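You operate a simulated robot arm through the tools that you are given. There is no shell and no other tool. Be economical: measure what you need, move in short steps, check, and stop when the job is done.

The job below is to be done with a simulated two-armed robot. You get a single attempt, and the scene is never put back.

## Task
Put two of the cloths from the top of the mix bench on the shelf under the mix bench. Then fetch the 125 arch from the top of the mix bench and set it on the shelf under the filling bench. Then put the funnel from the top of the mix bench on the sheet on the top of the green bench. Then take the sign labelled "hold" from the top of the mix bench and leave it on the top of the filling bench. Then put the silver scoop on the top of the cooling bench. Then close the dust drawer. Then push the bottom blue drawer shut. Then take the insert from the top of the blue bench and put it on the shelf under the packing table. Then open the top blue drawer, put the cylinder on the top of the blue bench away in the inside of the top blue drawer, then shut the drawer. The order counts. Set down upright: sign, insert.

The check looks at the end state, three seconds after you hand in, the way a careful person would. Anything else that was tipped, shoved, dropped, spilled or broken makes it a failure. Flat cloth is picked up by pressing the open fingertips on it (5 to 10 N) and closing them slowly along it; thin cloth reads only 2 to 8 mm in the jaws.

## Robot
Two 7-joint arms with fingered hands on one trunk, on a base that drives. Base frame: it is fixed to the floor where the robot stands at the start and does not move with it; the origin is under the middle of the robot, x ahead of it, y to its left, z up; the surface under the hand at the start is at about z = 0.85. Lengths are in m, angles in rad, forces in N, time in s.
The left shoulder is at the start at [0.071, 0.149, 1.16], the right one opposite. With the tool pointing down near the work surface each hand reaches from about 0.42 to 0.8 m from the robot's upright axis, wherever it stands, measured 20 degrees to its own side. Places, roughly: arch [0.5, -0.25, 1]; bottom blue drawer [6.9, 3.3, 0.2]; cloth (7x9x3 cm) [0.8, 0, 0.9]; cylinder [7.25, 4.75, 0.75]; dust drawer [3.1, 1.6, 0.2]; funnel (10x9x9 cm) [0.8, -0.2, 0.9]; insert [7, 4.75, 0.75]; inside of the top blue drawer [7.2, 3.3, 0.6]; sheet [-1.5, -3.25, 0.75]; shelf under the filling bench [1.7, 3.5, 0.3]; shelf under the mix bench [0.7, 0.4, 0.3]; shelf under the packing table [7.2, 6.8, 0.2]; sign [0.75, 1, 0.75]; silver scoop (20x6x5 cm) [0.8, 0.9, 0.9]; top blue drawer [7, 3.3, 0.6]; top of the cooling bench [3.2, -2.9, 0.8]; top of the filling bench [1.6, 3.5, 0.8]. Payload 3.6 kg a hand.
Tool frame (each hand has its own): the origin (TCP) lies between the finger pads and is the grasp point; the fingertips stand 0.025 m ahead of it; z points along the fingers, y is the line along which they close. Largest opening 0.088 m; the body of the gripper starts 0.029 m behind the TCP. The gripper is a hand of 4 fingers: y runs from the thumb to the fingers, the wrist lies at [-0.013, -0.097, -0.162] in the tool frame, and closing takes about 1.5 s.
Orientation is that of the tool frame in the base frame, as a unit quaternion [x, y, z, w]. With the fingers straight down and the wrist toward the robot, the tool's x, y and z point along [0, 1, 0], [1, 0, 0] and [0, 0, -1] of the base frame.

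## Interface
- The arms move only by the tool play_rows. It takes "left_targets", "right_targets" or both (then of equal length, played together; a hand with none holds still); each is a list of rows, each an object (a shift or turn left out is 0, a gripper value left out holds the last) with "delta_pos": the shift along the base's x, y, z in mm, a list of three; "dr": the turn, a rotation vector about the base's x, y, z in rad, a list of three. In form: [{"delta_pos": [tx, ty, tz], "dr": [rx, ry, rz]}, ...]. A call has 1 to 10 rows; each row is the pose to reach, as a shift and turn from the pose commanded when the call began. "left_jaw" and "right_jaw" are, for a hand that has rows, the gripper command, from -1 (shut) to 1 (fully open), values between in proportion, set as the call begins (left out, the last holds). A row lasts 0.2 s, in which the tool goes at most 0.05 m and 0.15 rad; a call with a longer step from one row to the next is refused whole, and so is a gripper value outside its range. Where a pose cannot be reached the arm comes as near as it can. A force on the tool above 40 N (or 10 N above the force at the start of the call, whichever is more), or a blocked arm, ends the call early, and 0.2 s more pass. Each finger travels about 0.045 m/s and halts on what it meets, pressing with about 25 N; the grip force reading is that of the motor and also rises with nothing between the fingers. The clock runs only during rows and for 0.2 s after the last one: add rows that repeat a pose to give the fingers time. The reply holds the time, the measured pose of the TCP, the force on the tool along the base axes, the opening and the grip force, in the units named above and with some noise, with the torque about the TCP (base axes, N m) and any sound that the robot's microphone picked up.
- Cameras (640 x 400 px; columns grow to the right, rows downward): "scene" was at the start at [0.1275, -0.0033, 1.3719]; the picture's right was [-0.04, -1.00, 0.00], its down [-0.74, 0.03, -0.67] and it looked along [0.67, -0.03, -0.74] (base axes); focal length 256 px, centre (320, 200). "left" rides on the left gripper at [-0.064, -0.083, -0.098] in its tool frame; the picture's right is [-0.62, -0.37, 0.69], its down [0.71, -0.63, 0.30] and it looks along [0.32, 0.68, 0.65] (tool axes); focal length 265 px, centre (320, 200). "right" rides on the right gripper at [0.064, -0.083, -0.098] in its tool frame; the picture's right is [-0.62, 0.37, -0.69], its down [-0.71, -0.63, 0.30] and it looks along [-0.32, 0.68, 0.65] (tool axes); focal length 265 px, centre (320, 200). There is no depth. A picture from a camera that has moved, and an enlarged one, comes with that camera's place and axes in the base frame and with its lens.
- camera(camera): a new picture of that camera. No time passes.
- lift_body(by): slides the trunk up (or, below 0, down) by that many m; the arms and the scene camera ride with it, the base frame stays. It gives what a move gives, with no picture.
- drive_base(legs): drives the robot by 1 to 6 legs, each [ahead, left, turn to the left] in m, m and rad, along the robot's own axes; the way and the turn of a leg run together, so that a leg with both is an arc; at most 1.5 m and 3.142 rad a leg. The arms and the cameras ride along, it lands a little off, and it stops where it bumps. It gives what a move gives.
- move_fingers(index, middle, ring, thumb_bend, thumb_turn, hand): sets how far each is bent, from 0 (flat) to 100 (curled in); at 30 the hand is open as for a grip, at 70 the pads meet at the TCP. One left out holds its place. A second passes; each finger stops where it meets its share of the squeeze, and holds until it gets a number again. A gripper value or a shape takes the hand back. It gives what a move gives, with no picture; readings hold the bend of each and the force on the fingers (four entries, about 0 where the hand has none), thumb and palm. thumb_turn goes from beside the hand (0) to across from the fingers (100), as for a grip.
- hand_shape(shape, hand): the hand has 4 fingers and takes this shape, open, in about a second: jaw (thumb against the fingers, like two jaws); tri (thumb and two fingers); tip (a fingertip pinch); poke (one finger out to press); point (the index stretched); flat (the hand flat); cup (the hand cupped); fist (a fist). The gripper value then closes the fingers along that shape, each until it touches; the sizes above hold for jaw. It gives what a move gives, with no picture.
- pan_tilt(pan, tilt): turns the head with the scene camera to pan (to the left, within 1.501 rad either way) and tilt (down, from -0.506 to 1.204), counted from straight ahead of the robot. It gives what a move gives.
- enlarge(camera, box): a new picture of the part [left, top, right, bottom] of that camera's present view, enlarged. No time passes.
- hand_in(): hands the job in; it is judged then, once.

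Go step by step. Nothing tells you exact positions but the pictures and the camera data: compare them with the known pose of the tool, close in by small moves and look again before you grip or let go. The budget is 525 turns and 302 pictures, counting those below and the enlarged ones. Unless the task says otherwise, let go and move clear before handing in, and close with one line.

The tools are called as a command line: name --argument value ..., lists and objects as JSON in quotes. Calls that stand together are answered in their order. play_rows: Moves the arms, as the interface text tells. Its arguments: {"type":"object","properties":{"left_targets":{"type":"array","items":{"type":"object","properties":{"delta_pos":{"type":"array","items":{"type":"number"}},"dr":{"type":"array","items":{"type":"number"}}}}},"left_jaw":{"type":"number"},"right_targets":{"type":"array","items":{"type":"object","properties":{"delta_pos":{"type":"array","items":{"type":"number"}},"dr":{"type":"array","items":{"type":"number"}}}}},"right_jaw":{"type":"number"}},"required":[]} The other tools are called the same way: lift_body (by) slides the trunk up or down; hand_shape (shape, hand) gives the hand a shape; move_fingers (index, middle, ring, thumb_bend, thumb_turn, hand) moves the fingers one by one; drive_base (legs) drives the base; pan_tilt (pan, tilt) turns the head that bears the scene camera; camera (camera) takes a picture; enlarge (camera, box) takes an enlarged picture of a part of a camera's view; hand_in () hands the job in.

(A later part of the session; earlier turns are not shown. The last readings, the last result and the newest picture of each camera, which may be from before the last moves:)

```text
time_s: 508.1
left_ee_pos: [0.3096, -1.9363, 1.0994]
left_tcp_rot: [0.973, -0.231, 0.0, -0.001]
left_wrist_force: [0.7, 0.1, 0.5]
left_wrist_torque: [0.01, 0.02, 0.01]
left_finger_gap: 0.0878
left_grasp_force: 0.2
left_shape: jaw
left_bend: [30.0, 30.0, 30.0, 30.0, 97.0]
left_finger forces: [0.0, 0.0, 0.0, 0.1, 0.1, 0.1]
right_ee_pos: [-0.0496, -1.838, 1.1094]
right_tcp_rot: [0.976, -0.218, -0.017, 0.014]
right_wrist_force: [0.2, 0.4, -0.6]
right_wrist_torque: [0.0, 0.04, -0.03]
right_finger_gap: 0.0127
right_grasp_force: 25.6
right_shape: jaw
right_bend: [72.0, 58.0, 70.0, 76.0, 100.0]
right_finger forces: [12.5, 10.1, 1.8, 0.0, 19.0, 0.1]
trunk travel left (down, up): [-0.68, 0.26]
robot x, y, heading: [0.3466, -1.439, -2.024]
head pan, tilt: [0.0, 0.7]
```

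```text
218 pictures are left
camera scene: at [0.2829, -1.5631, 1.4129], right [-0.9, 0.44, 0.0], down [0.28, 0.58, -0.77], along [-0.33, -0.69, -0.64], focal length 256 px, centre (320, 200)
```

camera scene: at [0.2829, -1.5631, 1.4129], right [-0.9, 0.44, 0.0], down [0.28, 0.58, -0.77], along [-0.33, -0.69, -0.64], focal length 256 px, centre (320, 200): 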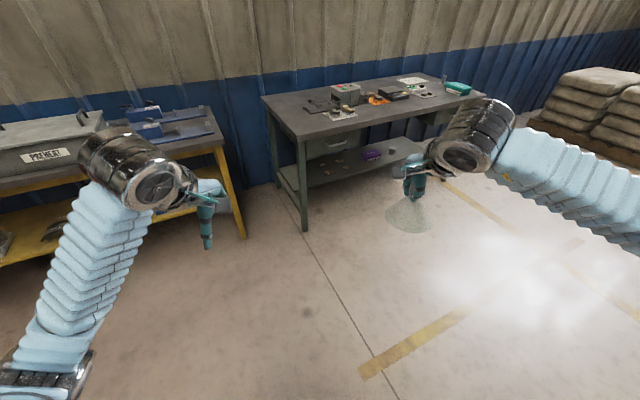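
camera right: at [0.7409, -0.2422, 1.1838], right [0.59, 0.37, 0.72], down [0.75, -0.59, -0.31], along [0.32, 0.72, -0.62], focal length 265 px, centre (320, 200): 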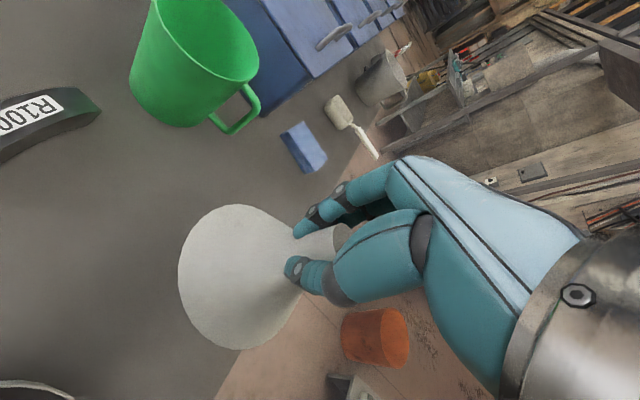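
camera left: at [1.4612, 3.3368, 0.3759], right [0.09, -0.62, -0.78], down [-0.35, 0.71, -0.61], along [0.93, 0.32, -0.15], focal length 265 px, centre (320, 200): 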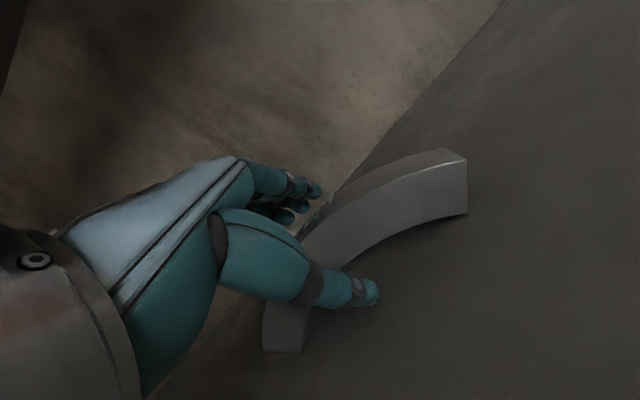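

The green bench stands along the wall with the white sheet near its far right. Driving closer, facing it.

drive_base --legs '[[0, 0, 0.453], [0.35, -0.8, 0], [0.35, -0.8, 0]]'

pan_tilt --pan -0.1 --tilt 0.7

camera --camera "scene"

```text
time_s: 532.0
left_ee_pos: [-1.0856, -2.5965, 1.0985]
left_tcp_rot: [1.0, -0.006, 0.0, -0.002]
left_wrist_force: [0.9, -0.1, 0.0]
left_wrist_torque: [0.02, 0.01, -0.02]
left_finger_gap: 0.0876
left_grasp_force: 0.0
left_shape: jaw
left_bend: [30.0, 30.0, 30.0, 30.0, 97.0]
left_finger forces: [0.1, 0.0, 0.1, 0.0, 0.1, 0.0]
right_ee_pos: [-1.4504, -2.6658, 1.1083]
right_tcp_rot: [1.0, 0.007, -0.012, 0.017]
right_wrist_force: [1.3, -0.5, 0.3]
right_wrist_torque: [0.01, 0.02, -0.02]
right_finger_gap: 0.0118
right_grasp_force: 24.5
right_shape: jaw
right_bend: [72.0, 58.0, 71.0, 77.0, 100.0]
right_finger forces: [13.8, 11.6, 3.0, 0.0, 17.9, 0.0]
trunk travel left (down, up): [-0.68, 0.26]
robot x, y, heading: [-1.2698, -2.1351, -1.571]
head pan, tilt: [0.0, 0.7]
```

```text
time_s: 532.7
left_ee_pos: [-1.0848, -2.5973, 1.0974]
left_tcp_rot: [1.0, -0.008, 0.0, -0.002]
left_wrist_force: [-0.2, -0.6, 0.4]
left_wrist_torque: [-0.01, 0.03, 0.03]
left_finger_gap: 0.088
left_grasp_force: 0.1
left_shape: jaw
left_bend: [30.0, 30.0, 30.0, 30.0, 97.0]
left_finger forces: [0.0, 0.1, 0.0, 0.0, 0.1, 0.0]
right_ee_pos: [-1.4508, -2.6651, 1.1082]
right_tcp_rot: [1.0, 0.007, -0.013, 0.016]
right_wrist_force: [-0.3, -0.4, 0.2]
right_wrist_torque: [0.04, -0.01, -0.03]
right_finger_gap: 0.0119
right_grasp_force: 25.2
right_shape: jaw
right_bend: [72.0, 58.0, 71.0, 77.0, 100.0]
right_finger forces: [13.8, 11.5, 3.0, 0.0, 17.9, 0.1]
trunk travel left (down, up): [-0.68, 0.26]
robot x, y, heading: [-1.2695, -2.137, -1.575]
head pan, tilt: [-0.099, 0.7]
```

```text
217 pictures are left
camera scene: at [-1.2803, -2.272, 1.4128], right [-0.99, 0.1, 0.0], down [0.07, 0.64, -0.76], along [-0.08, -0.76, -0.64], focal length 256 px, centre (320, 200)
```

scene: 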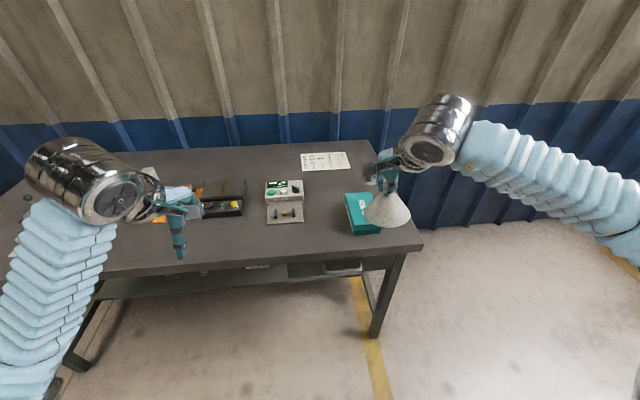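

enlarge --camera "scene" --box '[110, 130, 430, 280]'

camera --camera "left"

camera --camera "right"

```text
2.00 times, centred on (270, 205) of scene
camera zoom: at [-1.2803, -2.272, 1.4128], right [-0.99, 0.1, 0.0], down [0.07, 0.64, -0.76], along [-0.08, -0.76, -0.64], focal length 511 px, centre (420, 190)
```

zoom: 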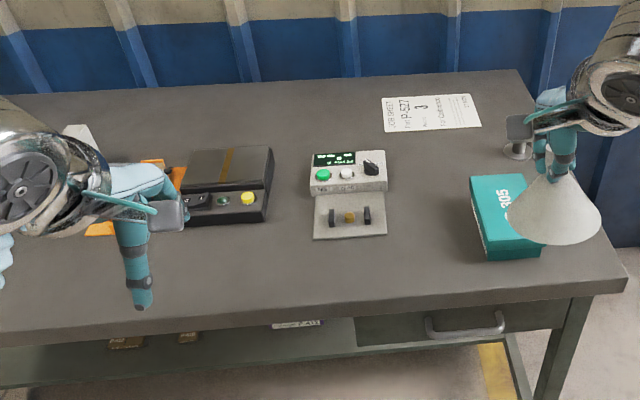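

```text
215 pictures are left
camera left: at [-1.1492, -2.5136, 1.1976], right [-0.62, 0.38, -0.69], down [0.72, 0.62, -0.3], along [0.31, -0.69, -0.66], focal length 265 px, centre (320, 200)
```

left: 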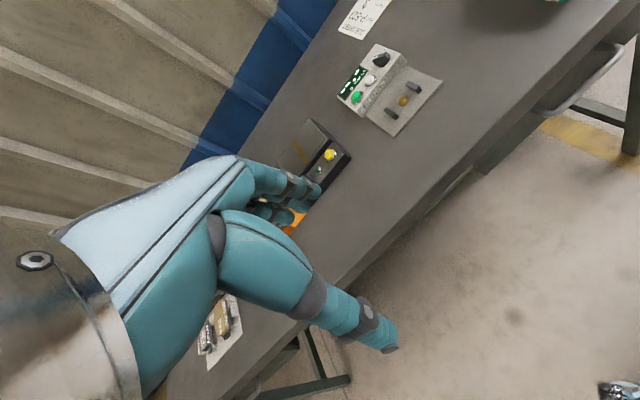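

```text
214 pictures are left
camera right: at [-1.3843, -2.5784, 1.2026], right [-0.6, -0.35, 0.72], down [-0.73, 0.61, -0.31], along [-0.33, -0.71, -0.62], focal length 265 px, centre (320, 200)
```

right: 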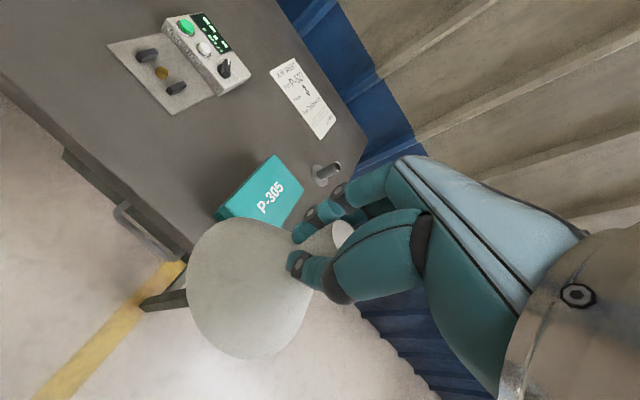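

The job sheet lies around (−1.41, −3.25). The base's low feet can pass under the bench, so I'll advance 0.3 m.

drive_base --legs '[[0.2, 0, 0]]'

drive_base --legs '[[0.12, 0, 0]]'

camera --camera "scene"

camera --camera "right"

```text
time_s: 535.8
left_ee_pos: [-1.0826, -2.7954, 1.0979]
left_tcp_rot: [1.0, -0.007, -0.001, -0.003]
left_wrist_force: [-0.4, 0.5, 0.4]
left_wrist_torque: [0.02, 0.02, 0.0]
left_finger_gap: 0.0878
left_grasp_force: 0.0
left_shape: jaw
left_bend: [30.0, 30.0, 30.0, 30.0, 97.0]
left_finger forces: [0.2, 0.0, 0.1, 0.1, 0.1, 0.0]
right_ee_pos: [-1.4481, -2.8644, 1.1076]
right_tcp_rot: [1.0, 0.007, -0.013, 0.016]
right_wrist_force: [0.0, -0.8, -1.3]
right_wrist_torque: [0.03, -0.02, 0.0]
right_finger_gap: 0.0118
right_grasp_force: 24.4
right_shape: jaw
right_bend: [72.0, 58.0, 71.0, 77.0, 100.0]
right_finger forces: [13.7, 11.5, 3.0, 0.1, 17.9, 0.0]
trunk travel left (down, up): [-0.68, 0.26]
robot x, y, heading: [-1.2686, -2.3371, -1.574]
head pan, tilt: [-0.099, 0.7]
```

```text
time_s: 538.0
left_ee_pos: [-1.0857, -2.9133, 1.0996]
left_tcp_rot: [1.0, -0.006, 0.001, -0.002]
left_wrist_force: [-0.4, -0.6, 0.6]
left_wrist_torque: [-0.02, -0.04, -0.03]
left_finger_gap: 0.0876
left_grasp_force: 0.1
left_shape: jaw
left_bend: [30.0, 30.0, 30.0, 30.0, 97.0]
left_finger forces: [0.0, 0.0, 0.1, 0.0, 0.1, 0.0]
right_ee_pos: [-1.4518, -2.9816, 1.1088]
right_tcp_rot: [1.0, 0.008, -0.013, 0.017]
right_wrist_force: [0.1, -0.2, 0.6]
right_wrist_torque: [-0.01, -0.02, 0.0]
right_finger_gap: 0.0119
right_grasp_force: 24.9
right_shape: jaw
right_bend: [72.0, 58.0, 71.0, 77.0, 100.0]
right_finger forces: [13.6, 11.5, 2.9, 0.0, 17.9, 0.1]
trunk travel left (down, up): [-0.68, 0.26]
robot x, y, heading: [-1.2688, -2.4632, -1.57]
head pan, tilt: [-0.099, 0.7]
```

```text
213 pictures are left
camera scene: at [-1.2816, -2.5928, 1.4131], right [-0.99, 0.1, 0.0], down [0.07, 0.64, -0.77], along [-0.08, -0.76, -0.64], focal length 256 px, centre (320, 200)
```

scene: 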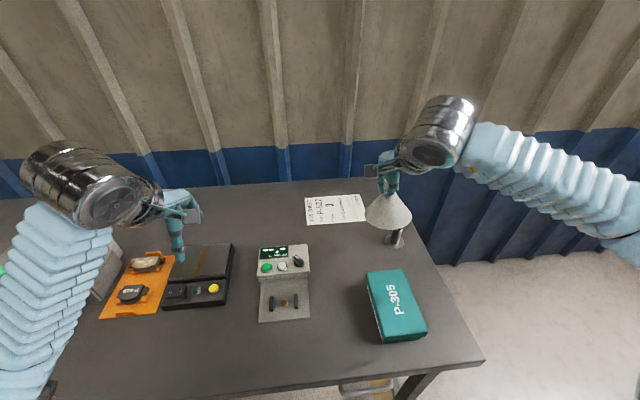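

```text
212 pictures are left
camera right: at [-1.3854, -2.8938, 1.2034], right [-0.6, -0.35, 0.72], down [-0.73, 0.61, -0.31], along [-0.33, -0.71, -0.62], focal length 265 px, centre (320, 200)
```

right: 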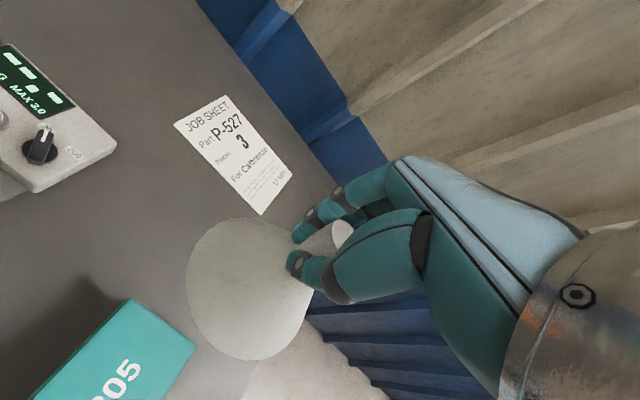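

Parallax gives the sheet centre (−1.405, −3.25), top z≈0.815. Extending the right hand over it.

play_rows --right_targets '[{"delta_pos": [7, -38, -10]}, {"delta_pos": [14, -76, -20]}, {"delta_pos": [20, -114, -30]}, {"delta_pos": [26, -152, -40]}, {"delta_pos": [32, -190, -50]}, {"delta_pos": [38, -228, -60]}, {"delta_pos": [42, -262, -80]}, {"delta_pos": [42, -262, -110]}, {"delta_pos": [42, -262, -140]}, {"delta_pos": [42, -262, -160]}]'

camera --camera "right"

enlarge --camera "scene" --box '[270, 140, 470, 270]'

```text
time_s: 540.2
left_ee_pos: [-1.0816, -2.9155, 1.097]
left_tcp_rot: [1.0, -0.006, -0.001, -0.003]
left_wrist_force: [-0.4, 0.6, 0.5]
left_wrist_torque: [-0.03, 0.01, 0.02]
left_finger_gap: 0.0877
left_grasp_force: 0.1
left_shape: jaw
left_bend: [30.0, 30.0, 30.0, 30.0, 97.0]
left_finger forces: [0.1, 0.0, 0.1, 0.0, 0.1, 0.2]
right_ee_pos: [-1.4039, -3.2258, 0.9495]
right_tcp_rot: [1.0, 0.009, -0.013, 0.016]
right_wrist_force: [0.3, -0.7, 0.1]
right_wrist_torque: [0.02, 0.01, -0.02]
right_finger_gap: 0.012
right_grasp_force: 25.0
right_shape: jaw
right_bend: [72.0, 58.0, 71.0, 77.0, 100.0]
right_finger forces: [14.2, 11.1, 2.8, 0.0, 17.7, 0.0]
right hand out of reach, approached as far as the arm can: row 7, 8, 9, 10
trunk travel left (down, up): [-0.68, 0.26]
robot x, y, heading: [-1.268, -2.4626, -1.572]
head pan, tilt: [-0.099, 0.7]
```

```text
211 pictures are left
camera right: at [-1.3389, -3.1383, 1.0442], right [-0.59, -0.35, 0.72], down [-0.73, 0.61, -0.3], along [-0.33, -0.71, -0.62], focal length 265 px, centre (320, 200)
```

right: 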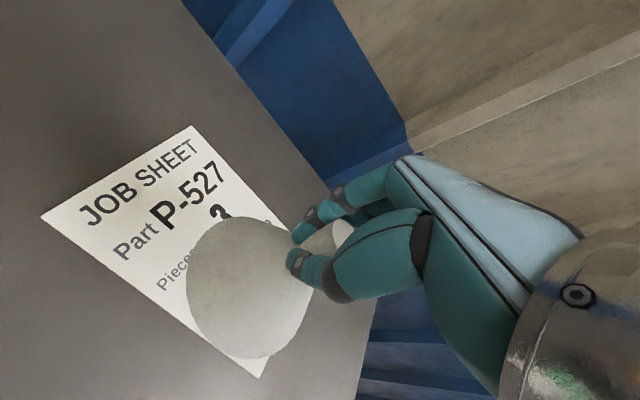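

```text
3.08 times, centred on (370, 205) of scene
camera zoom: at [-1.2767, -2.5954, 1.4128], right [-1.0, 0.1, 0.0], down [0.06, 0.64, -0.76], along [-0.08, -0.76, -0.64], focal length 786 px, centre (166, 185)
```

zoom: 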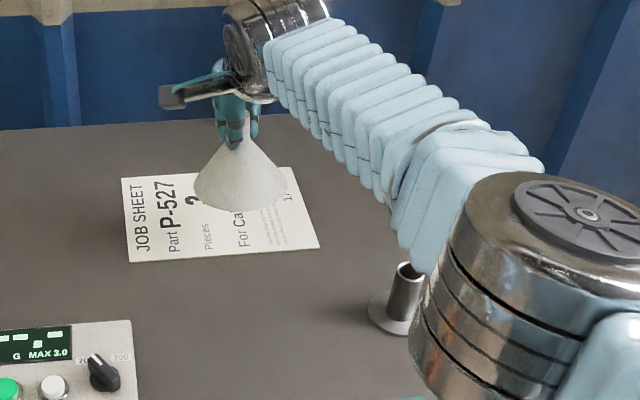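

The funnel is over the sheet but slightly toward its near edge; nudging the base 3 cm forward, then lowering.

drive_base --legs '[[0.03, 0, 0]]'

play_rows --right_targets '[{"delta_pos": [0, 0, -10]}, {"delta_pos": [0, 0, -20]}, {"delta_pos": [0, 0, -30]}, {"delta_pos": [0, 0, -38]}, {"delta_pos": [0, 0, -38]}]'

camera --camera "right"

enlarge --camera "scene" --box '[270, 140, 470, 270]'

```text
time_s: 541.3
left_ee_pos: [-1.0808, -2.9421, 1.0968]
left_tcp_rot: [1.0, -0.005, -0.002, -0.004]
left_wrist_force: [1.1, 0.0, 0.3]
left_wrist_torque: [0.04, 0.04, -0.01]
left_finger_gap: 0.0877
left_grasp_force: 0.0
left_shape: jaw
left_bend: [30.0, 30.0, 30.0, 30.0, 98.0]
left_finger forces: [0.1, 0.1, 0.0, 0.0, 0.0, 0.1]
right_ee_pos: [-1.3985, -3.2424, 0.9306]
right_tcp_rot: [0.999, 0.028, -0.034, 0.001]
right_wrist_force: [0.1, 0.5, 0.1]
right_wrist_torque: [0.01, 0.0, -0.03]
right_finger_gap: 0.0127
right_grasp_force: 25.2
right_shape: jaw
right_bend: [74.0, 55.0, 70.0, 79.0, 100.0]
right_finger forces: [2.4, 13.8, 4.0, 0.0, 22.2, 0.0]
trunk travel left (down, up): [-0.68, 0.26]
robot x, y, heading: [-1.2694, -2.4845, -1.564]
head pan, tilt: [-0.099, 0.7]
stopped in leg 1: the robot was blocked; the commanded pose is now the measured one
```

```text
time_s: 542.5
left_ee_pos: [-1.0823, -2.9426, 1.0959]
left_tcp_rot: [1.0, -0.006, -0.001, -0.004]
left_wrist_force: [0.2, 0.4, 0.3]
left_wrist_torque: [0.03, 0.0, 0.02]
left_finger_gap: 0.0876
left_grasp_force: 0.1
left_shape: jaw
left_bend: [30.0, 30.0, 30.0, 30.0, 98.0]
left_finger forces: [0.0, 0.1, 0.0, 0.1, 0.0, 0.0]
right_ee_pos: [-1.3991, -3.2318, 0.8914]
right_tcp_rot: [0.999, 0.028, -0.033, 0.002]
right_wrist_force: [0.6, -0.2, -1.1]
right_wrist_torque: [0.03, 0.03, -0.01]
right_finger_gap: 0.0126
right_grasp_force: 25.3
right_shape: jaw
right_bend: [74.0, 55.0, 70.0, 79.0, 100.0]
right_finger forces: [2.2, 13.8, 4.2, 0.0, 22.1, 0.0]
right hand out of reach, approached as far as the arm can: row 2, 3, 4, 5
trunk travel left (down, up): [-0.68, 0.26]
robot x, y, heading: [-1.2693, -2.4813, -1.572]
head pan, tilt: [-0.099, 0.7]
```

```text
209 pictures are left
camera right: at [-1.3344, -3.1458, 0.9859], right [-0.55, -0.4, 0.73], down [-0.77, 0.59, -0.26], along [-0.33, -0.7, -0.63], focal length 265 px, centre (320, 200)
```

right: 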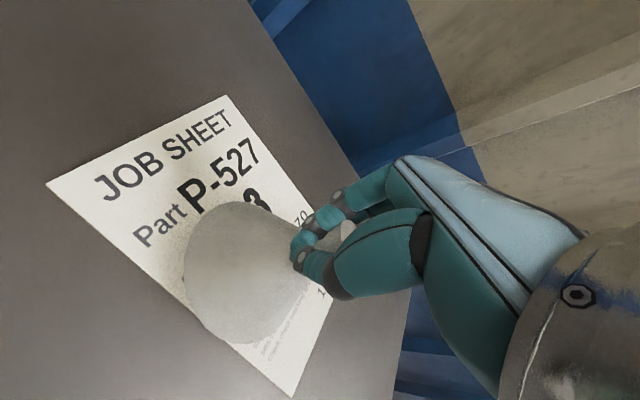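

```text
3.08 times, centred on (370, 205) of scene
camera zoom: at [-1.2787, -2.6198, 1.4126], right [-1.0, 0.1, 0.0], down [0.06, 0.64, -0.76], along [-0.08, -0.76, -0.65], focal length 786 px, centre (166, 185)
```

zoom: 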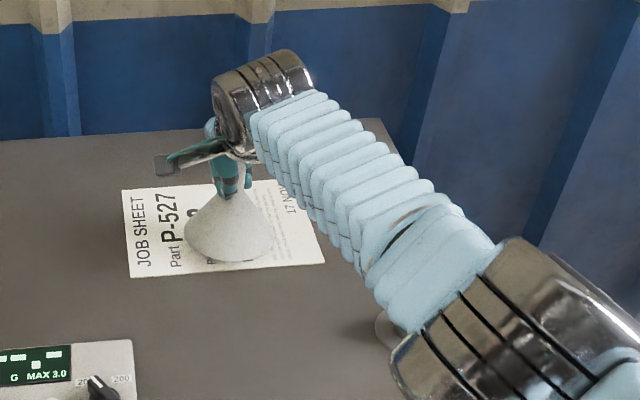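

The base bumped lightly, so no further forward. The funnel is nearly down; lowering a last few mm and checking.

play_rows --right_targets '[{"delta_pos": [0, 0, -4]}, {"delta_pos": [0, 0, -8]}, {"delta_pos": [0, 0, -8]}]'

enlarge --camera "scene" --box '[270, 140, 470, 290]'

camera --camera "left"

```text
time_s: 543.3
left_ee_pos: [-1.0848, -2.9385, 1.0987]
left_tcp_rot: [1.0, -0.006, 0.0, -0.001]
left_wrist_force: [0.9, 1.1, -0.6]
left_wrist_torque: [-0.01, 0.0, -0.02]
left_finger_gap: 0.0878
left_grasp_force: 0.1
left_shape: jaw
left_bend: [30.0, 30.0, 30.0, 30.0, 98.0]
left_finger forces: [0.1, 0.1, 0.0, 0.0, 0.0, 0.0]
right_ee_pos: [-1.3995, -3.2307, 0.8861]
right_tcp_rot: [0.999, 0.028, -0.033, 0.005]
right_wrist_force: [0.5, -0.9, 2.8]
right_wrist_torque: [-0.16, 0.08, 0.04]
right_finger_gap: 0.013
right_grasp_force: 24.6
right_shape: jaw
right_bend: [74.0, 55.0, 70.0, 79.0, 100.0]
right_finger forces: [2.4, 14.8, 3.9, 0.1, 21.1, 0.0]
trunk travel left (down, up): [-0.68, 0.26]
robot x, y, heading: [-1.2675, -2.4826, -1.569]
head pan, tilt: [-0.099, 0.7]
```

```text
2.67 times, centred on (370, 215) of scene
camera zoom: at [-1.2801, -2.6159, 1.413], right [-1.0, 0.1, 0.0], down [0.06, 0.64, -0.77], along [-0.08, -0.76, -0.64], focal length 681 px, centre (187, 160)
```

zoom: 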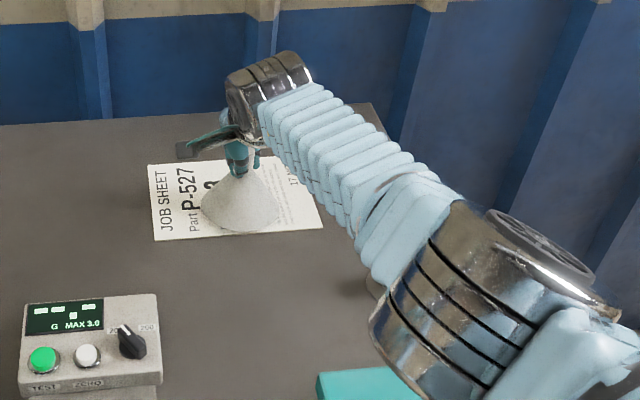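

```text
206 pictures are left
camera left: at [-1.1483, -2.8546, 1.1978], right [-0.62, 0.38, -0.69], down [0.72, 0.62, -0.3], along [0.32, -0.68, -0.66], focal length 265 px, centre (320, 200)
```

left: 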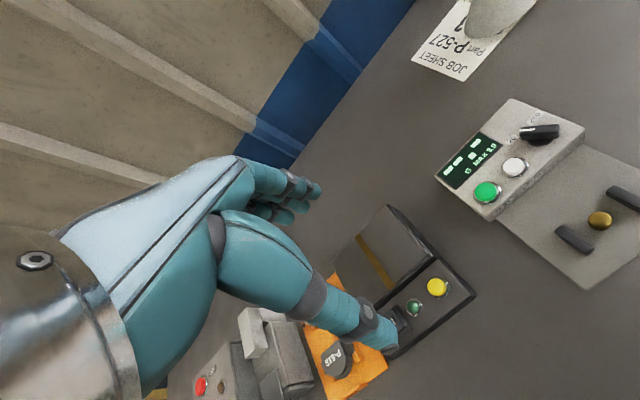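

Contact made, on the sheet. Releasing.

play_rows --right_targets '[{}, {}, {}, {}, {}, {}]' --right_jaw 0.3

play_rows --right_targets '[{"delta_pos": [0, 0, 20]}, {"delta_pos": [0, 0, 45]}, {"delta_pos": [0, 0, 80]}, {"delta_pos": [0, 0, 120]}, {"delta_pos": [0, 0, 160]}, {"delta_pos": [0, 30, 190]}]'

camera --camera "scene"

```text
time_s: 544.7
left_ee_pos: [-1.0843, -2.9394, 1.099]
left_tcp_rot: [1.0, -0.006, 0.001, -0.003]
left_wrist_force: [0.4, -0.7, 0.0]
left_wrist_torque: [-0.03, 0.01, -0.01]
left_finger_gap: 0.0877
left_grasp_force: 0.0
left_shape: jaw
left_bend: [30.0, 30.0, 30.0, 30.0, 98.0]
left_finger forces: [0.0, 0.0, 0.0, 0.0, 0.0, 0.0]
right_ee_pos: [-1.4, -3.2309, 0.8849]
right_tcp_rot: [0.999, 0.028, -0.034, 0.004]
right_wrist_force: [-1.1, -1.2, 0.0]
right_wrist_torque: [-0.03, -0.06, 0.02]
right_finger_gap: 0.0571
right_grasp_force: 0.0
right_shape: jaw
right_bend: [28.0, 39.0, 36.0, 62.0, 100.0]
right_finger forces: [0.0, 0.1, 0.0, 0.0, 0.1, 0.0]
trunk travel left (down, up): [-0.68, 0.26]
robot x, y, heading: [-1.2718, -2.4823, -1.568]
head pan, tilt: [-0.099, 0.7]
```

```text
time_s: 546.1
left_ee_pos: [-1.0851, -2.9376, 1.0986]
left_tcp_rot: [1.0, -0.006, 0.0, -0.002]
left_wrist_force: [0.3, 0.1, -0.5]
left_wrist_torque: [0.02, 0.02, 0.01]
left_finger_gap: 0.0879
left_grasp_force: 0.1
left_shape: jaw
left_bend: [30.0, 30.0, 30.0, 30.0, 98.0]
left_finger forces: [0.0, 0.1, 0.0, 0.0, 0.0, 0.0]
right_ee_pos: [-1.4016, -3.2005, 1.0779]
right_tcp_rot: [0.999, 0.026, -0.032, 0.003]
right_wrist_force: [-0.6, 0.2, -0.3]
right_wrist_torque: [-0.03, 0.0, 0.01]
right_finger_gap: 0.0568
right_grasp_force: 0.2
right_shape: jaw
right_bend: [28.0, 39.0, 35.0, 62.0, 100.0]
right_finger forces: [0.0, 0.0, 0.0, 0.0, 0.0, 0.0]
trunk travel left (down, up): [-0.68, 0.26]
robot x, y, heading: [-1.2662, -2.4852, -1.57]
head pan, tilt: [-0.099, 0.7]
```

```text
205 pictures are left
camera scene: at [-1.2823, -2.6151, 1.413], right [-1.0, 0.1, 0.0], down [0.07, 0.64, -0.77], along [-0.07, -0.76, -0.64], focal length 256 px, centre (320, 200)
```

scene: 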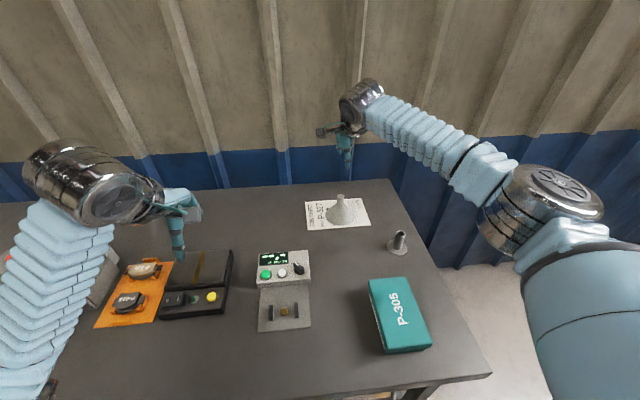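

enlarge --camera "scene" --box '[300, 180, 440, 270]'

```text
4.44 times, centred on (370, 225) of scene
camera zoom: at [-1.2823, -2.6151, 1.413], right [-1.0, 0.1, 0.0], down [0.07, 0.64, -0.77], along [-0.07, -0.76, -0.64], focal length 1135 px, centre (98, 89)
```

zoom: 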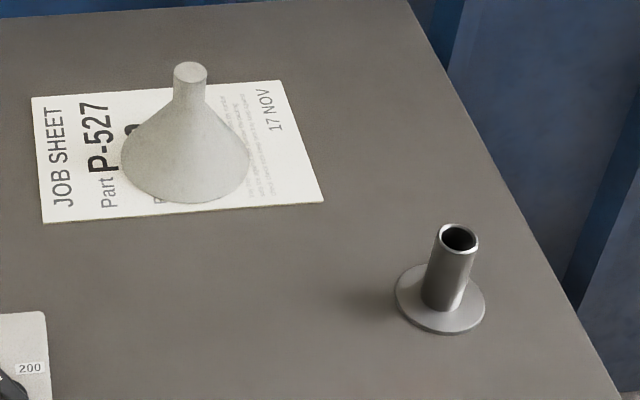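

Funnel stands on the job sheet and nothing else moved. Next the "hold" sign: backing out and going round to the back of the mix bench's far end.

play_rows --right_targets '[{"delta_pos": [0, 45, 10]}, {"delta_pos": [0, 90, 20]}, {"delta_pos": [0, 135, 30]}, {"delta_pos": [0, 180, 40]}, {"delta_pos": [0, 200, 40]}]' --right_jaw 1

drive_base --legs '[[-1.0, 0, 0], [0, 1.4, 0], [0, 1.3, 0], [0, 0, -1.571]]'

lift_body --by 0.2

drive_base --legs '[[0, -1.2, 0], [0, -0.9, 0]]'

pan_tilt --pan -0.3 --tilt 0.7

camera --camera "scene"

```text
time_s: 547.3
left_ee_pos: [-1.0823, -2.9382, 1.0995]
left_tcp_rot: [1.0, -0.006, 0.0, -0.002]
left_wrist_force: [-0.2, -0.4, -0.1]
left_wrist_torque: [-0.01, -0.01, 0.01]
left_finger_gap: 0.0878
left_grasp_force: 0.1
left_shape: jaw
left_bend: [30.0, 30.0, 30.0, 30.0, 98.0]
left_finger forces: [0.0, 0.0, 0.0, 0.0, 0.0, 0.2]
right_ee_pos: [-1.402, -3.0007, 1.1159]
right_tcp_rot: [0.999, 0.027, -0.034, 0.004]
right_wrist_force: [-0.2, 0.6, 0.5]
right_wrist_torque: [0.01, -0.02, -0.01]
right_finger_gap: 0.0874
right_grasp_force: 0.0
right_shape: jaw
right_bend: [30.0, 30.0, 30.0, 30.0, 98.0]
right_finger forces: [0.0, 0.0, 0.0, 0.0, 0.0, 0.0]
trunk travel left (down, up): [-0.68, 0.26]
robot x, y, heading: [-1.271, -2.4845, -1.574]
head pan, tilt: [-0.099, 0.7]
```

```text
time_s: 604.6
left_ee_pos: [0.9935, -1.6933, 1.0982]
left_tcp_rot: [-0.693, 0.721, -0.002, 0.002]
left_wrist_force: [-0.3, 0.1, -0.5]
left_wrist_torque: [-0.01, 0.01, -0.01]
left_finger_gap: 0.0877
left_grasp_force: 0.1
left_shape: jaw
left_bend: [30.0, 30.0, 30.0, 30.0, 98.0]
left_finger forces: [0.0, 0.1, 0.0, 0.0, 0.1, 0.0]
right_ee_pos: [0.9411, -1.3738, 1.1144]
right_tcp_rot: [0.717, -0.696, -0.025, -0.022]
right_wrist_force: [-0.5, -0.3, 0.6]
right_wrist_torque: [0.02, 0.0, 0.0]
right_finger_gap: 0.0876
right_grasp_force: 0.0
right_shape: jaw
right_bend: [30.0, 30.0, 30.0, 30.0, 98.0]
right_finger forces: [0.0, 0.1, 0.0, 0.0, 0.0, 0.0]
trunk travel left (down, up): [-0.68, 0.26]
robot x, y, heading: [1.4571, -1.517, 3.117]
head pan, tilt: [-0.099, 0.7]
```

```text
time_s: 606.7
left_ee_pos: [0.9927, -1.6923, 1.2976]
left_tcp_rot: [-0.693, 0.721, -0.002, 0.002]
left_wrist_force: [-0.3, 0.1, 1.2]
left_wrist_torque: [-0.01, 0.0, 0.03]
left_finger_gap: 0.0878
left_grasp_force: 0.0
left_shape: jaw
left_bend: [30.0, 30.0, 30.0, 30.0, 98.0]
left_finger forces: [0.1, 0.0, 0.1, 0.0, 0.0, 0.1]
right_ee_pos: [0.9396, -1.3724, 1.3141]
right_tcp_rot: [0.717, -0.696, -0.026, -0.022]
right_wrist_force: [-0.3, -0.2, 1.2]
right_wrist_torque: [0.06, -0.01, 0.01]
right_finger_gap: 0.0874
right_grasp_force: 0.0
right_shape: jaw
right_bend: [30.0, 30.0, 30.0, 30.0, 98.0]
right_finger forces: [0.0, 0.0, 0.0, 0.0, 0.0, 0.0]
trunk travel left (down, up): [-0.88, 0.06]
robot x, y, heading: [1.4499, -1.5189, 3.113]
head pan, tilt: [-0.099, 0.7]
```

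```text
time_s: 633.8
left_ee_pos: [1.062, 0.4258, 1.298]
left_tcp_rot: [-0.69, 0.724, -0.001, 0.002]
left_wrist_force: [-0.5, -0.4, 0.2]
left_wrist_torque: [-0.01, 0.01, -0.01]
left_finger_gap: 0.0879
left_grasp_force: 0.0
left_shape: jaw
left_bend: [30.0, 30.0, 30.0, 30.0, 98.0]
left_finger forces: [0.1, 0.0, 0.0, 0.0, 0.1, 0.0]
right_ee_pos: [1.0107, 0.7446, 1.3141]
right_tcp_rot: [0.714, -0.699, -0.026, -0.022]
right_wrist_force: [-0.9, -0.3, -0.3]
right_wrist_torque: [0.02, 0.02, -0.03]
right_finger_gap: 0.0875
right_grasp_force: 0.1
right_shape: jaw
right_bend: [30.0, 30.0, 30.0, 30.0, 98.0]
right_finger forces: [0.1, 0.0, 0.2, 0.0, 0.1, 0.0]
trunk travel left (down, up): [-0.88, 0.06]
robot x, y, heading: [1.5264, 0.5982, 3.107]
head pan, tilt: [-0.099, 0.7]
```

```text
time_s: 634.5
left_ee_pos: [1.0618, 0.4275, 1.2984]
left_tcp_rot: [-0.69, 0.724, -0.002, 0.001]
left_wrist_force: [-0.1, 0.1, 0.6]
left_wrist_torque: [-0.01, 0.03, 0.01]
left_finger_gap: 0.0879
left_grasp_force: 0.0
left_shape: jaw
left_bend: [30.0, 30.0, 30.0, 30.0, 98.0]
left_finger forces: [0.0, 0.0, 0.0, 0.1, 0.0, 0.0]
right_ee_pos: [1.0122, 0.7471, 1.3153]
right_tcp_rot: [0.714, -0.7, -0.026, -0.022]
right_wrist_force: [0.0, -0.9, 0.3]
right_wrist_torque: [0.0, 0.01, 0.02]
right_finger_gap: 0.0876
right_grasp_force: 0.0
right_shape: jaw
right_bend: [30.0, 30.0, 30.0, 30.0, 98.0]
right_finger forces: [0.1, 0.0, 0.0, 0.0, 0.1, 0.1]
trunk travel left (down, up): [-0.88, 0.06]
robot x, y, heading: [1.5255, 0.5993, 3.113]
head pan, tilt: [-0.3, 0.7]
```

```text
203 pictures are left
camera scene: at [1.3938, 0.6265, 1.6129], right [0.33, 0.94, 0.0], down [0.61, -0.21, -0.77], along [-0.72, 0.25, -0.64], focal length 256 px, centre (320, 200)
```

scene: 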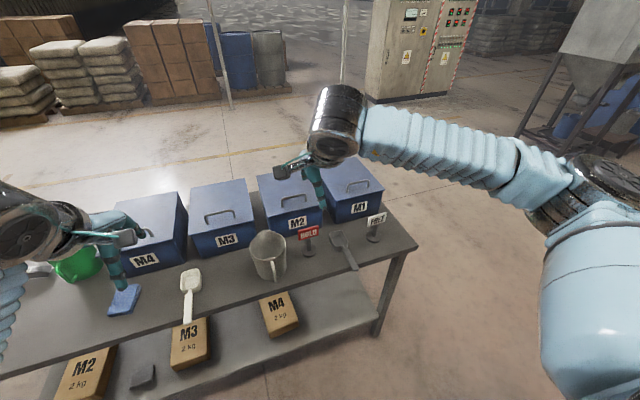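

enlarge --camera "scene" --box '[230, 170, 430, 300]'

```text
3.08 times, centred on (330, 235) of scene
camera zoom: at [1.3938, 0.6265, 1.6129], right [0.33, 0.94, 0.0], down [0.61, -0.21, -0.77], along [-0.72, 0.25, -0.64], focal length 786 px, centre (289, 92)
```

zoom: 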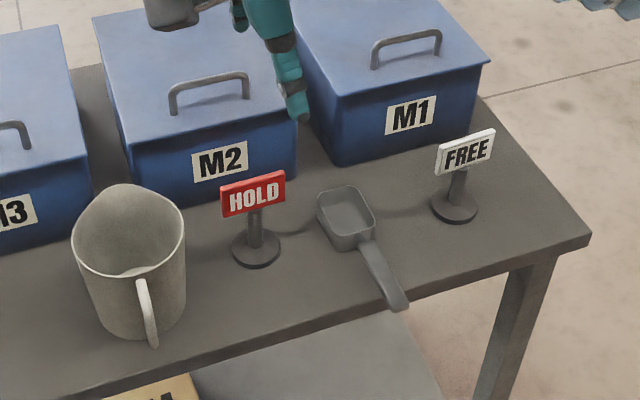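

HOLD sign: post at about (0.807, 0.789), plate z 0.915–0.985, facing me. I'll move 0.12 m closer and grip the plate with the right hand.

drive_base --legs '[[0.12, 0, 0]]'

play_rows --right_targets '[{"delta_pos": [-10, 5, -30], "dr": [-0.034, 0, 0]}, {"delta_pos": [-20, 10, -60], "dr": [-0.068, -0.006, 0]}, {"delta_pos": [-40, 20, -90], "dr": [-0.068, -0.006, 0]}, {"delta_pos": [-60, 30, -120], "dr": [-0.068, -0.006, 0]}, {"delta_pos": [-75, 38, -150], "dr": [-0.068, -0.006, 0]}, {"delta_pos": [-81, 42, -190], "dr": [-0.068, -0.006, 0]}, {"delta_pos": [-81, 42, -220], "dr": [-0.068, -0.006, 0]}, {"delta_pos": [-81, 42, -220], "dr": [-0.068, -0.006, 0]}]' --right_jaw 0.1

camera --camera "right"

camera --camera "scene"

```text
time_s: 636.7
left_ee_pos: [0.9454, 0.4343, 1.2984]
left_tcp_rot: [-0.69, 0.724, -0.003, 0.001]
left_wrist_force: [0.1, 0.3, -0.3]
left_wrist_torque: [-0.02, 0.01, -0.04]
left_finger_gap: 0.0875
left_grasp_force: 0.0
left_shape: jaw
left_bend: [30.0, 30.0, 30.0, 30.0, 98.0]
left_finger forces: [0.0, 0.0, 0.0, 0.0, 0.1, 0.0]
right_ee_pos: [0.8941, 0.7546, 1.3148]
right_tcp_rot: [0.714, -0.7, -0.025, -0.021]
right_wrist_force: [-0.1, 0.4, -0.7]
right_wrist_torque: [0.01, 0.01, 0.04]
right_finger_gap: 0.0878
right_grasp_force: 0.1
right_shape: jaw
right_bend: [30.0, 30.0, 30.0, 30.0, 98.0]
right_finger forces: [0.1, 0.0, 0.0, 0.0, 0.1, 0.1]
trunk travel left (down, up): [-0.88, 0.06]
robot x, y, heading: [1.4035, 0.6094, 3.105]
head pan, tilt: [-0.3, 0.7]
```

```text
time_s: 638.5
left_ee_pos: [0.943, 0.4321, 1.2976]
left_tcp_rot: [-0.69, 0.724, -0.003, 0.002]
left_wrist_force: [-0.2, 0.4, 0.2]
left_wrist_torque: [0.02, 0.0, 0.0]
left_finger_gap: 0.0877
left_grasp_force: 0.1
left_shape: jaw
left_bend: [30.0, 30.0, 30.0, 30.0, 98.0]
left_finger forces: [0.1, 0.0, 0.0, 0.0, 0.0, 0.1]
right_ee_pos: [0.81, 0.7925, 1.0941]
right_tcp_rot: [0.714, -0.7, 0.0, 0.001]
right_wrist_force: [0.1, -0.3, -0.3]
right_wrist_torque: [0.0, 0.01, -0.02]
right_finger_gap: 0.0487
right_grasp_force: 0.1
right_shape: jaw
right_bend: [74.0, 42.0, 39.0, 67.0, 100.0]
right_finger forces: [0.1, 0.0, 0.1, 0.0, 0.1, 0.0]
trunk travel left (down, up): [-0.88, 0.06]
robot x, y, heading: [1.4041, 0.6009, 3.104]
head pan, tilt: [-0.3, 0.7]
```

```text
201 pictures are left
camera right: at [0.895, 0.7309, 1.1929], right [-0.38, 0.61, 0.69], down [0.62, 0.73, -0.31], along [-0.69, 0.31, -0.65], focal length 265 px, centre (320, 200)
```

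right: 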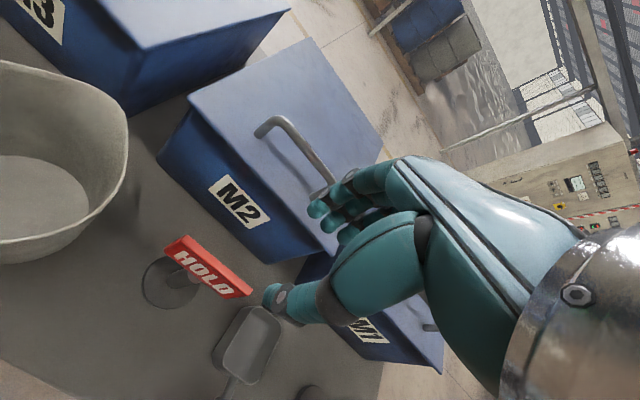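

```text
200 pictures are left
camera scene: at [1.2698, 0.6318, 1.6127], right [0.33, 0.94, 0.0], down [0.61, -0.21, -0.76], along [-0.72, 0.25, -0.64], focal length 256 px, centre (320, 200)
```

scene: 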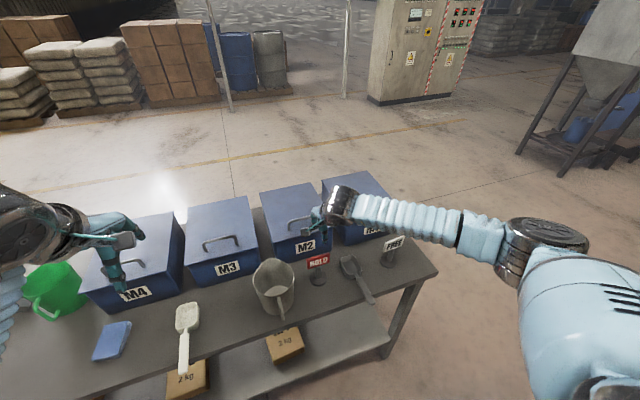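

play_rows --right_targets '[{"delta_pos": [-1, -7, -40]}, {"delta_pos": [-1, -7, -75]}, {"delta_pos": [-1, -7, -85]}]'

camera --camera "right"

enlarge --camera "scene" --box '[250, 160, 410, 300]'

```text
time_s: 639.3
left_ee_pos: [0.9436, 0.4331, 1.2985]
left_tcp_rot: [-0.691, 0.723, -0.003, 0.001]
left_wrist_force: [0.3, -0.3, -0.7]
left_wrist_torque: [0.0, -0.01, -0.01]
left_finger_gap: 0.0875
left_grasp_force: 0.0
left_shape: jaw
left_bend: [30.0, 30.0, 30.0, 30.0, 98.0]
left_finger forces: [0.0, 0.1, 0.0, 0.2, 0.0, 0.0]
right_ee_pos: [0.8115, 0.7871, 1.0098]
right_tcp_rot: [0.714, -0.7, 0.001, 0.001]
right_wrist_force: [-1.2, -0.6, 0.4]
right_wrist_torque: [0.01, 0.04, -0.03]
right_finger_gap: 0.0486
right_grasp_force: 0.0
right_shape: jaw
right_bend: [74.0, 42.0, 39.0, 67.0, 100.0]
right_finger forces: [0.0, 0.1, 0.0, 0.0, 0.1, 0.0]
trunk travel left (down, up): [-0.88, 0.06]
robot x, y, heading: [1.4003, 0.6074, 3.104]
head pan, tilt: [-0.3, 0.7]
```

```text
199 pictures are left
camera right: at [0.8958, 0.725, 1.1091], right [-0.38, 0.61, 0.69], down [0.62, 0.73, -0.31], along [-0.69, 0.31, -0.65], focal length 265 px, centre (320, 200)
```

right: 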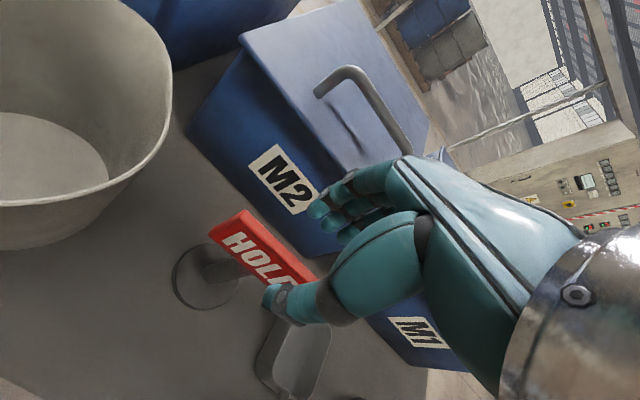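

```text
2.86 times, centred on (330, 230) of scene
camera zoom: at [1.2718, 0.6334, 1.6129], right [0.33, 0.94, 0.0], down [0.61, -0.21, -0.77], along [-0.72, 0.25, -0.64], focal length 730 px, centre (291, 114)
```

zoom: 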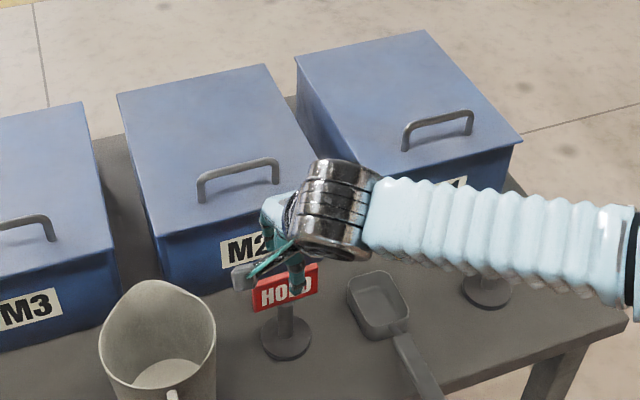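

play_rows --right_targets '[{"delta_pos": [5, -3, -15]}, {"delta_pos": [5, -3, -30]}, {"delta_pos": [5, -3, -42]}, {"delta_pos": [5, -3, -52]}, {"delta_pos": [5, -3, -52]}]'

camera --camera "right"

enlarge --camera "scene" --box '[250, 160, 410, 300]'

```text
time_s: 640.5
left_ee_pos: [0.9429, 0.4342, 1.2979]
left_tcp_rot: [-0.69, 0.724, -0.002, 0.002]
left_wrist_force: [0.1, -0.2, -0.1]
left_wrist_torque: [0.01, 0.0, 0.0]
left_finger_gap: 0.0879
left_grasp_force: 0.0
left_shape: jaw
left_bend: [30.0, 30.0, 30.0, 30.0, 98.0]
left_finger forces: [0.1, 0.0, 0.0, 0.0, 0.0, 0.0]
right_ee_pos: [0.8158, 0.7824, 0.9577]
right_tcp_rot: [0.714, -0.7, 0.001, 0.0]
right_wrist_force: [0.1, -0.2, -0.4]
right_wrist_torque: [-0.02, -0.01, 0.02]
right_finger_gap: 0.0489
right_grasp_force: 0.1
right_shape: jaw
right_bend: [74.0, 42.0, 39.0, 67.0, 100.0]
right_finger forces: [0.0, 0.1, 0.0, 0.0, 0.0, 0.1]
trunk travel left (down, up): [-0.88, 0.06]
robot x, y, heading: [1.4006, 0.6018, 3.105]
head pan, tilt: [-0.3, 0.7]
```

```text
197 pictures are left
camera right: at [0.9011, 0.7217, 1.0567], right [-0.38, 0.61, 0.69], down [0.62, 0.73, -0.31], along [-0.69, 0.31, -0.65], focal length 265 px, centre (320, 200)
```

right: 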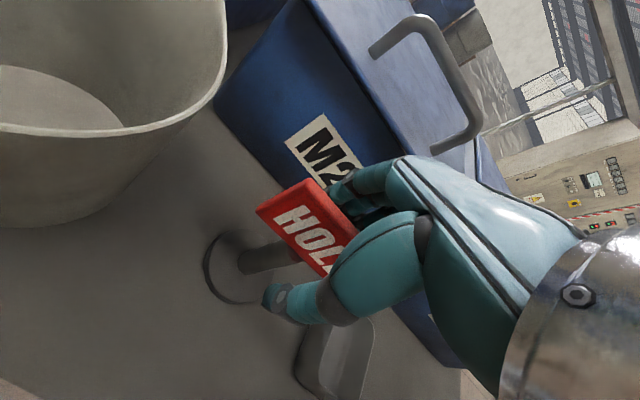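

```text
2.86 times, centred on (330, 230) of scene
camera zoom: at [1.2707, 0.6327, 1.6128], right [0.33, 0.94, 0.0], down [0.61, -0.21, -0.76], along [-0.72, 0.25, -0.64], focal length 730 px, centre (291, 114)
```

zoom: 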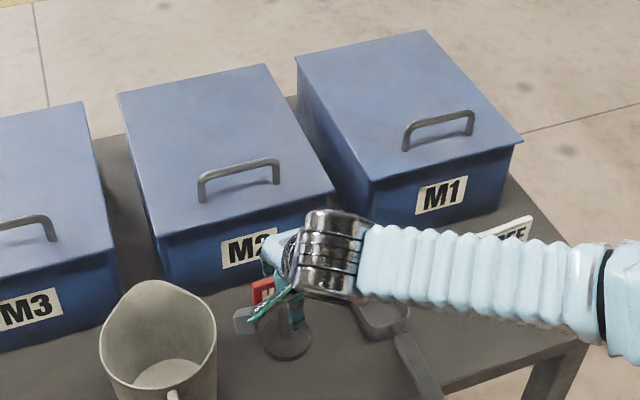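

Plate sits between thumb and fingers. Closing, then lifting.

play_rows --right_targets '[{}, {}, {}, {}, {}, {}, {}]' --right_jaw -1

camera --camera "right"

```text
time_s: 642.1
left_ee_pos: [0.9431, 0.4337, 1.2982]
left_tcp_rot: [-0.69, 0.724, -0.002, 0.002]
left_wrist_force: [-0.2, -0.2, -0.1]
left_wrist_torque: [0.01, 0.02, 0.01]
left_finger_gap: 0.0877
left_grasp_force: 0.1
left_shape: jaw
left_bend: [30.0, 30.0, 30.0, 30.0, 98.0]
left_finger forces: [0.1, 0.0, 0.1, 0.0, 0.1, 0.0]
right_ee_pos: [0.8172, 0.7858, 0.9577]
right_tcp_rot: [0.714, -0.7, 0.001, 0.0]
right_wrist_force: [-0.3, 0.5, 0.6]
right_wrist_torque: [-0.01, 0.03, 0.02]
right_finger_gap: 0.0038
right_grasp_force: 25.2
right_shape: jaw
right_bend: [71.0, 67.0, 70.0, 72.0, 100.0]
right_finger forces: [14.7, 5.2, 2.5, 0.1, 22.1, 0.0]
trunk travel left (down, up): [-0.88, 0.06]
robot x, y, heading: [1.4036, 0.604, 3.106]
head pan, tilt: [-0.3, 0.7]
```

```text
195 pictures are left
camera right: at [0.9011, 0.722, 1.0568], right [-0.38, 0.61, 0.69], down [0.62, 0.73, -0.31], along [-0.69, 0.31, -0.65], focal length 265 px, centre (320, 200)
```

right: 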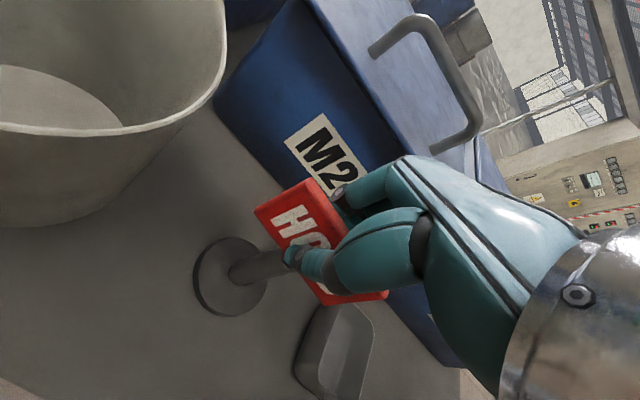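

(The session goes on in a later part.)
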